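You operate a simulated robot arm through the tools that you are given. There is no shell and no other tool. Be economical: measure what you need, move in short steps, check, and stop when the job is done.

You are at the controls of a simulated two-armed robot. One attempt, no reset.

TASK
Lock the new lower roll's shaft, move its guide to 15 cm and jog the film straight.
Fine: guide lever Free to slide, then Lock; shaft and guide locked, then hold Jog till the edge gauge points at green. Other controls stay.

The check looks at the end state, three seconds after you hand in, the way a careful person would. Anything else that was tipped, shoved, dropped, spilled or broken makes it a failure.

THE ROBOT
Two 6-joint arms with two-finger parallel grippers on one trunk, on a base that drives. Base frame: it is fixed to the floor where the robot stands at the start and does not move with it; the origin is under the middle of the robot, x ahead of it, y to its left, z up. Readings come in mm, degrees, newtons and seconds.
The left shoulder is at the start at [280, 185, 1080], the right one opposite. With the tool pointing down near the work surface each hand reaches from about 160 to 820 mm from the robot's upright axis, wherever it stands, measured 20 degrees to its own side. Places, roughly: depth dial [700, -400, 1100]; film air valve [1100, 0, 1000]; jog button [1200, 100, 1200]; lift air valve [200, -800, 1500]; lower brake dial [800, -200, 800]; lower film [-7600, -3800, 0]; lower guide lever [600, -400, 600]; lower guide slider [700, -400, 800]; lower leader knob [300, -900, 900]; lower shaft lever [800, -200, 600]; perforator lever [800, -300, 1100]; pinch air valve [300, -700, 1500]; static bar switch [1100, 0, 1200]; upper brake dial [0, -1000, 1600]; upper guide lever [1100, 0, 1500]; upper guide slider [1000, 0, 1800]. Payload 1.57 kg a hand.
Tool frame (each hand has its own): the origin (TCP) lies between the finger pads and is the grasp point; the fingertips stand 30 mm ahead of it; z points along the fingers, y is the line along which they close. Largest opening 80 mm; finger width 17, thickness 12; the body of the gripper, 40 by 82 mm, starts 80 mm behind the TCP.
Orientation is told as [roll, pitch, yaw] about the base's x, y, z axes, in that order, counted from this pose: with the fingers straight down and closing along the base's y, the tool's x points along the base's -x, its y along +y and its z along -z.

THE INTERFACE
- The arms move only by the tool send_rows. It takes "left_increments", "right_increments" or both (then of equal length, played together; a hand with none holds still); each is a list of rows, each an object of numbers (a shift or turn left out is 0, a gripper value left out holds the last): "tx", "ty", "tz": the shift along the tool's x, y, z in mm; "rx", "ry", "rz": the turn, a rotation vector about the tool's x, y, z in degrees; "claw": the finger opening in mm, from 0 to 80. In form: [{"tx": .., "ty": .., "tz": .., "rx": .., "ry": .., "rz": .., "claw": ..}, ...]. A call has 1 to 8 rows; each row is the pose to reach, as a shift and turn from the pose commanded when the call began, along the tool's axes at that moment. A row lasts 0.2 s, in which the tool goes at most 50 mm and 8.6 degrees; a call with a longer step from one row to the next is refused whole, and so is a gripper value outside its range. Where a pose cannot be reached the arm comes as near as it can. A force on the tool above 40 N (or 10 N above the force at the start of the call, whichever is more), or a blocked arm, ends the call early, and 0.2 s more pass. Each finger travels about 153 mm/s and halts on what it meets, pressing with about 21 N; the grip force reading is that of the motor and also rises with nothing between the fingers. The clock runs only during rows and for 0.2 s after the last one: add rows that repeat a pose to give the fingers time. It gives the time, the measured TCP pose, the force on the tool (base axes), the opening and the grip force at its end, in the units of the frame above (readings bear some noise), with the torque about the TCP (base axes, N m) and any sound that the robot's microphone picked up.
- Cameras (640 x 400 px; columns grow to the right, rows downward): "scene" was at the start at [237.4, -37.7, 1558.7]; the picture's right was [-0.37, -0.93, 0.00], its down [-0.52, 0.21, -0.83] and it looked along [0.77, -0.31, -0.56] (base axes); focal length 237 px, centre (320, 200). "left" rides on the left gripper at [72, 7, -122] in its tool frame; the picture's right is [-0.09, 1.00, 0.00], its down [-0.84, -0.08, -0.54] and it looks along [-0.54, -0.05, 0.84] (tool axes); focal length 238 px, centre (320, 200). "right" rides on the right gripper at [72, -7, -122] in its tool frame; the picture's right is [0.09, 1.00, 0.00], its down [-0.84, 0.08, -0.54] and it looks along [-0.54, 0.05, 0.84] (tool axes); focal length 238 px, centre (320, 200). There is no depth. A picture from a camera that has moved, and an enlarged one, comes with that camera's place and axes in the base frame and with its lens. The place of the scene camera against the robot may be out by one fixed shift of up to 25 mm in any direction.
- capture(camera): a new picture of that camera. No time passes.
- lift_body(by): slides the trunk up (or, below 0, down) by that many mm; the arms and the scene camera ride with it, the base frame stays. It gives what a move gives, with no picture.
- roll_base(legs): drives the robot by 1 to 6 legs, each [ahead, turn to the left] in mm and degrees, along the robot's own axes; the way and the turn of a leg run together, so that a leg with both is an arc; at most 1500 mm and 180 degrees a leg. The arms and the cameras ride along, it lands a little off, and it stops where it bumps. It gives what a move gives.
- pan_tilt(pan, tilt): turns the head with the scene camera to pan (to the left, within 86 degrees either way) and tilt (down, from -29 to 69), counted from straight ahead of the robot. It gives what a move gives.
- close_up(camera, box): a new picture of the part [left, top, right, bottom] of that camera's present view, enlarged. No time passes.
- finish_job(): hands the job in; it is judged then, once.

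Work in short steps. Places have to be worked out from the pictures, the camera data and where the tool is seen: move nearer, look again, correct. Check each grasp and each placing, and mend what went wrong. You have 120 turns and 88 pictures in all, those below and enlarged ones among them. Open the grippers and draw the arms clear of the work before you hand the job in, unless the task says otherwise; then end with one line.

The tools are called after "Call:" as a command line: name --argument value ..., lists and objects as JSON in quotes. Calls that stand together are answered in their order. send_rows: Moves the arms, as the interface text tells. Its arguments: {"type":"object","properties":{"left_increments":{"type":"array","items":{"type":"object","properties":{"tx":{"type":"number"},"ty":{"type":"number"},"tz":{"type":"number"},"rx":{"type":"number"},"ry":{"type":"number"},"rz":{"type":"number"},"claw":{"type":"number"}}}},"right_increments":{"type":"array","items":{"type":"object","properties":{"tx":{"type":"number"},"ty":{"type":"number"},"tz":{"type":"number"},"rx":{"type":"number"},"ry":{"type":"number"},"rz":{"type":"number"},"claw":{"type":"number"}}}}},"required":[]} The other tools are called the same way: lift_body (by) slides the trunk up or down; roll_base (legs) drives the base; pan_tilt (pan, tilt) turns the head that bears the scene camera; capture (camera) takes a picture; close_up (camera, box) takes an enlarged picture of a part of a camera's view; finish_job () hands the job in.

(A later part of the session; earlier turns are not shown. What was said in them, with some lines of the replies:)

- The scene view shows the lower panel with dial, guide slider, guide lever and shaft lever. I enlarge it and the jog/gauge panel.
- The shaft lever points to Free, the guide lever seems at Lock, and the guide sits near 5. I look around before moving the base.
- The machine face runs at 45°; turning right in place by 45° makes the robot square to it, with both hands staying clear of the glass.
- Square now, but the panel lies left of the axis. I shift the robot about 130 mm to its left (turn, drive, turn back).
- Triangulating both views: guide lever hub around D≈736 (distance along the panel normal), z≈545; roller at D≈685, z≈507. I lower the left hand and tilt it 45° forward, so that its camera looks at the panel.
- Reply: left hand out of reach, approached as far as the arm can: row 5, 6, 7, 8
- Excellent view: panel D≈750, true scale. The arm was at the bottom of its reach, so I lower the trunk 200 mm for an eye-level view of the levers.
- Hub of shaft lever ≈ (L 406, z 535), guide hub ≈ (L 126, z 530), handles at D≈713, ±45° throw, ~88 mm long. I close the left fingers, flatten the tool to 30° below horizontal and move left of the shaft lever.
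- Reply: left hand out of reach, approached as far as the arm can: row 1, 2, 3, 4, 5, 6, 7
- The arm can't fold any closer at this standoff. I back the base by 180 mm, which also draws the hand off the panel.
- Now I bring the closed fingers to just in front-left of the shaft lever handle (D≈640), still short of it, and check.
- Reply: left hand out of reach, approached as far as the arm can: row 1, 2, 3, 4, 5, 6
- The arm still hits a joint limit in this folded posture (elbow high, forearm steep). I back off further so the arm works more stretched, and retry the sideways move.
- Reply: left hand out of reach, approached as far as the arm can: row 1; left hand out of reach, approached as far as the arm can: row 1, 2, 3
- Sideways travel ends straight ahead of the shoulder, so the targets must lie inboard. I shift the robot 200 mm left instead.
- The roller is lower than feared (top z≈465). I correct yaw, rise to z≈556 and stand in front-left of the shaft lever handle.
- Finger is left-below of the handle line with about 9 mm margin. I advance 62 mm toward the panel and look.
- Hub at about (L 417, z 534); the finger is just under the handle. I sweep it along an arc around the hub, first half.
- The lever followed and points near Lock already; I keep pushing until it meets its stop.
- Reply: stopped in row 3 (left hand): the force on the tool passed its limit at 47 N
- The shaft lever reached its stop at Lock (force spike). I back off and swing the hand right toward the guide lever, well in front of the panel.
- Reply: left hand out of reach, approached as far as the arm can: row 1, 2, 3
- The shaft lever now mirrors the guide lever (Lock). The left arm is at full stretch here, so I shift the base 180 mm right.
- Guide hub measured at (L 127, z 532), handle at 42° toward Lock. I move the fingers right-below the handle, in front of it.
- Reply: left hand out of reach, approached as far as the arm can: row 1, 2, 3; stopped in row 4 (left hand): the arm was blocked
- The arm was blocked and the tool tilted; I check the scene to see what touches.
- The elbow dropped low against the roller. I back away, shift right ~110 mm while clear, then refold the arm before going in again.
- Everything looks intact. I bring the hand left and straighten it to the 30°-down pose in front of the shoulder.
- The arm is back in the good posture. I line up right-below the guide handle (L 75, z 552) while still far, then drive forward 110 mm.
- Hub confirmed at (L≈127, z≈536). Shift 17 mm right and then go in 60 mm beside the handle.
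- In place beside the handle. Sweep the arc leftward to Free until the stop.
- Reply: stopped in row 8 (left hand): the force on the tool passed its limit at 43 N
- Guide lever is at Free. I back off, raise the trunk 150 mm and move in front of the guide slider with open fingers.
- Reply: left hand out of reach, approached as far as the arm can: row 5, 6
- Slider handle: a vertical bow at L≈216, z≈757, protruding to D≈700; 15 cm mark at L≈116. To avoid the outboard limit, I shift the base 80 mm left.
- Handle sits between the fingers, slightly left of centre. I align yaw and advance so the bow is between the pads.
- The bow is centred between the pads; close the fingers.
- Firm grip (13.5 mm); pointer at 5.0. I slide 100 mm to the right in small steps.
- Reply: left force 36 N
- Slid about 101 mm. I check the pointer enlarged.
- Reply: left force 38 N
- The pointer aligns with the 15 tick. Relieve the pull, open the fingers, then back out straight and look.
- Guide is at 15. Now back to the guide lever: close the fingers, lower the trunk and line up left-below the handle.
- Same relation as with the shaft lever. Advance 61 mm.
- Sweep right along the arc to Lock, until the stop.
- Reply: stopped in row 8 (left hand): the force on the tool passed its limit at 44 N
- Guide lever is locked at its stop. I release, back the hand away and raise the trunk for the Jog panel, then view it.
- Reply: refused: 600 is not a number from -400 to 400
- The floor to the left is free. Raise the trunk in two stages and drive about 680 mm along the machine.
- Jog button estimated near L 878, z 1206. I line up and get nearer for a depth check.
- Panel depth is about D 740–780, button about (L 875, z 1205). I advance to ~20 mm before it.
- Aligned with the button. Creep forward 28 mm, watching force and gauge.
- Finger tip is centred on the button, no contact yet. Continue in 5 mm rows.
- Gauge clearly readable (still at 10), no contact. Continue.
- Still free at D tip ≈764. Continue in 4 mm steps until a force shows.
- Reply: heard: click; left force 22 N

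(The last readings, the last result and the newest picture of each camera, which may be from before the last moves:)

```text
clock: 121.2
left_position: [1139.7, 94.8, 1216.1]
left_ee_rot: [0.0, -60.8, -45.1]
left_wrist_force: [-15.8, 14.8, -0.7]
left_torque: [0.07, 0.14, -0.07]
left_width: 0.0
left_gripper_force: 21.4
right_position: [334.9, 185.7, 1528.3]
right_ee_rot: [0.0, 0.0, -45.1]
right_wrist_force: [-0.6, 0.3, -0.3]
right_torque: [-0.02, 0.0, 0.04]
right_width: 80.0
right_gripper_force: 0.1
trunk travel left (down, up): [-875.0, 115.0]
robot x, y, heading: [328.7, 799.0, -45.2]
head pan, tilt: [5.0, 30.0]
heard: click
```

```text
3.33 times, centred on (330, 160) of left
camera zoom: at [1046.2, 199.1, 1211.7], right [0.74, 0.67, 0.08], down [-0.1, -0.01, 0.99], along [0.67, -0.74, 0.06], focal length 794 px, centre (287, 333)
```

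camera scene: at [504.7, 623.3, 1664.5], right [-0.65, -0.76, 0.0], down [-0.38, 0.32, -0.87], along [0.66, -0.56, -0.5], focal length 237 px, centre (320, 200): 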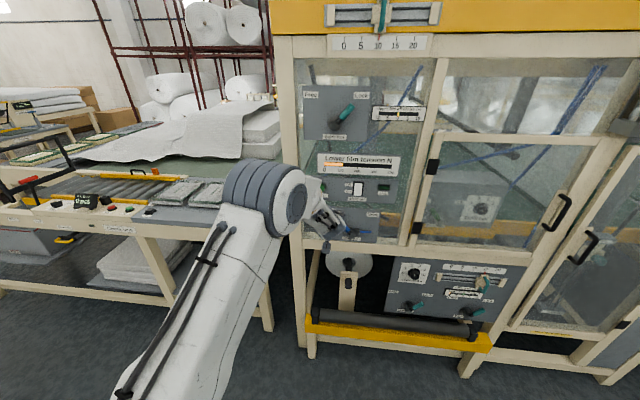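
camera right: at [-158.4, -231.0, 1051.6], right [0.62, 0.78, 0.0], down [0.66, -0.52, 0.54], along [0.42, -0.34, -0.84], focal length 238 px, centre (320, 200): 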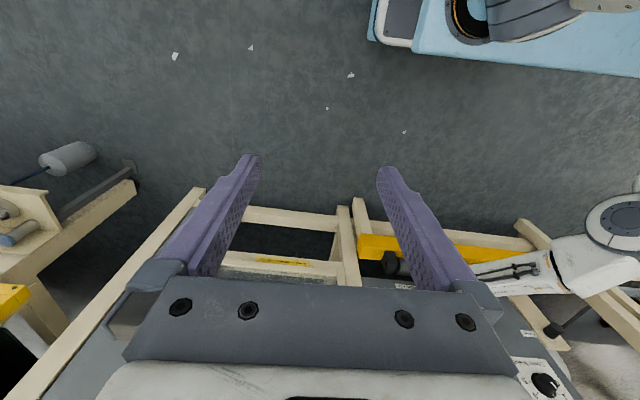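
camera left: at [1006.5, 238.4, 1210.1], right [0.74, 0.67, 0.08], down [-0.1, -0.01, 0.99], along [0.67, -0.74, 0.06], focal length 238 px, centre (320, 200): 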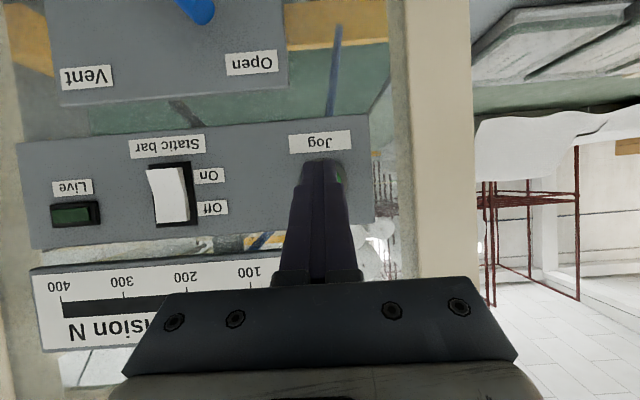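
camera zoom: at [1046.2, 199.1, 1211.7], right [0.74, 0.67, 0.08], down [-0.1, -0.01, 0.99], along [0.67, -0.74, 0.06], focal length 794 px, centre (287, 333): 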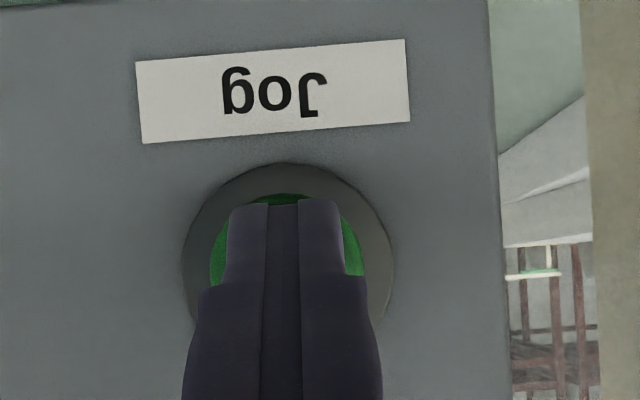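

Click heard with 22 N: the button is pressed. Check the gauge.

Call:
close_up --camera "scene" --box '[430, 270, 510, 320]'

Call:
send_rows --left_increments '[{"tx": 0}, {"tx": 0}]'

Call:
close_up --camera "scene" --box '[430, 270, 510, 320]'

```text
8.00 times, centred on (470, 295) of scene
camera zoom: at [503.4, 624.4, 1664.8], right [-0.65, -0.76, 0.0], down [-0.38, 0.32, -0.87], along [0.66, -0.56, -0.5], focal length 1900 px, centre (-880, -560)
```

zoom: 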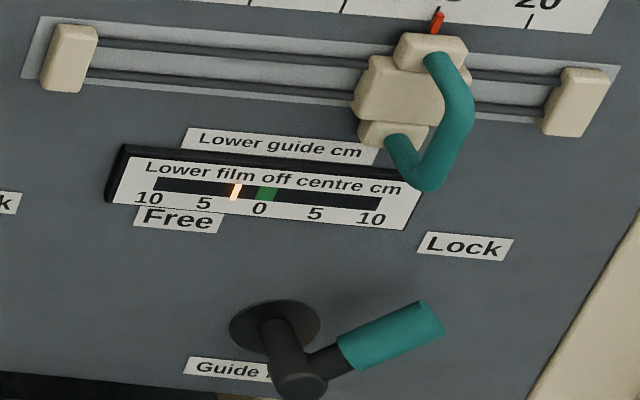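

```text
clock: 121.8
left_position: [1141.4, 94.8, 1215.7]
left_ee_rot: [0.0, -60.8, -45.0]
left_wrist_force: [-17.5, 14.3, -1.9]
left_torque: [0.19, 0.22, -0.11]
left_width: 0.0
left_gripper_force: 21.2
right_position: [334.6, 186.1, 1527.6]
right_ee_rot: [0.1, 0.0, -45.1]
right_wrist_force: [-0.6, 0.5, -0.1]
right_torque: [0.0, 0.01, 0.01]
right_width: 80.1
right_gripper_force: 0.1
trunk travel left (down, up): [-875.0, 115.0]
robot x, y, heading: [327.1, 800.8, -45.2]
head pan, tilt: [5.0, 30.0]
```

```text
8.00 times, centred on (470, 295) of scene
camera zoom: at [503.5, 624.2, 1664.7], right [-0.65, -0.76, 0.0], down [-0.38, 0.32, -0.87], along [0.66, -0.56, -0.5], focal length 1900 px, centre (-880, -560)
```

zoom: 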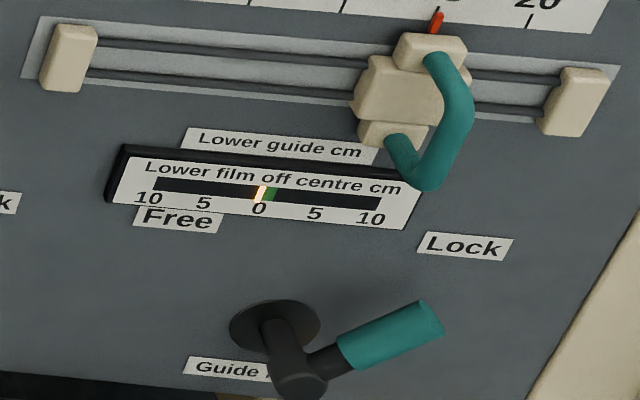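

Converging gently toward centre; it is now at the left edge of green. Hold a little longer.

Call:
send_rows --left_increments '[{"tx": 0}, {"tx": 0}]'

Call:
close_up --camera "scene" --box '[430, 270, 510, 320]'

```text
clock: 122.4
left_position: [1141.1, 94.1, 1215.5]
left_ee_rot: [0.0, -60.9, -45.1]
left_wrist_force: [-18.7, 15.2, -5.6]
left_torque: [0.23, 0.22, -0.08]
left_width: 0.2
left_gripper_force: 21.0
right_position: [335.0, 185.4, 1528.7]
right_ee_rot: [-0.1, 0.1, -45.3]
right_wrist_force: [-0.3, -0.4, 0.5]
right_torque: [0.02, 0.02, -0.01]
right_width: 80.0
right_gripper_force: 0.1
trunk travel left (down, up): [-875.0, 115.0]
robot x, y, heading: [329.8, 798.4, -45.3]
head pan, tilt: [5.0, 30.0]
```

```text
8.00 times, centred on (470, 295) of scene
camera zoom: at [503.6, 624.0, 1664.7], right [-0.65, -0.76, 0.0], down [-0.38, 0.32, -0.87], along [0.66, -0.56, -0.5], focal length 1900 px, centre (-880, -560)
```

zoom: 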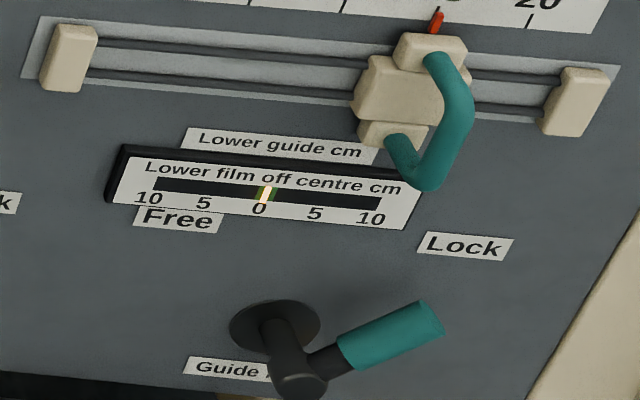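

The pointer is in the middle of green. Release Jog and back the hand away.

Call:
send_rows --left_increments '[{"tx": 20, "tz": -35}, {"tx": 40, "tz": -70}, {"tx": 60, "tz": -105}, {"tx": 75, "tz": -130, "claw": 60}, {"tx": 75, "tz": -130, "claw": 60}]'

Call:
close_up --camera "scene" --box '[380, 240, 540, 340]'

Call:
capture --camera "scene"

```text
clock: 123.6
left_position: [1035.3, 201.9, 1213.0]
left_ee_rot: [-0.1, -60.8, -45.1]
left_wrist_force: [-0.5, -0.1, -0.4]
left_torque: [-0.01, 0.02, -0.01]
left_width: 60.0
left_gripper_force: 0.1
right_position: [335.4, 185.9, 1528.0]
right_ee_rot: [-0.2, -0.1, -45.2]
right_wrist_force: [-0.1, -0.5, -0.7]
right_torque: [-0.02, -0.02, 0.0]
right_width: 80.1
right_gripper_force: 0.0
trunk travel left (down, up): [-875.0, 115.0]
robot x, y, heading: [331.2, 801.5, -45.5]
head pan, tilt: [5.0, 30.0]
```

```text
4.00 times, centred on (460, 290) of scene
camera zoom: at [504.5, 623.4, 1664.5], right [-0.65, -0.76, 0.0], down [-0.38, 0.32, -0.87], along [0.66, -0.56, -0.5], focal length 950 px, centre (-240, -160)
```

zoom: 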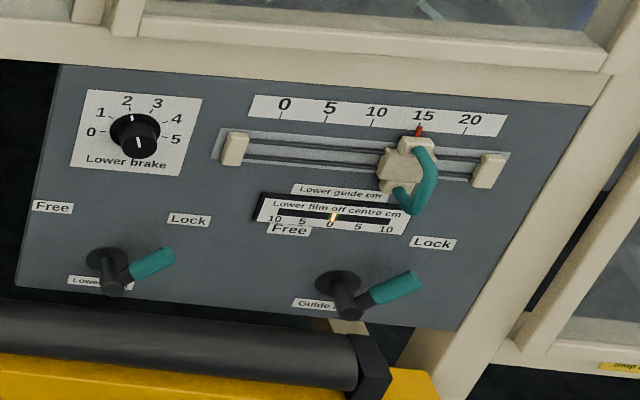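

```text
24 pictures are left
camera scene: at [504.5, 623.4, 1664.5], right [-0.65, -0.76, 0.0], down [-0.38, 0.32, -0.87], along [0.66, -0.56, -0.5], focal length 237 px, centre (320, 200)
```

scene: 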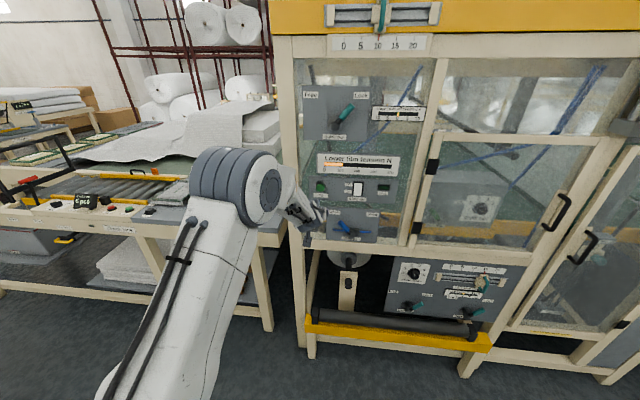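

Both levers point at Lock, the guide is at 15, the gauge is on green and the hand is clear of the machine. Handing in.

Call:
finish_job

```text
The job is handed in.
```

The lower shaft and the guide are both locked, the guide is at 15 cm, and I held Jog until the film edge gauge pointed at green. While I was lining up for the guide lever, the left arm was blocked once, probably by its elbow against the front roller. I backed it off, and the roller showed no damage in the pictures afterwards.
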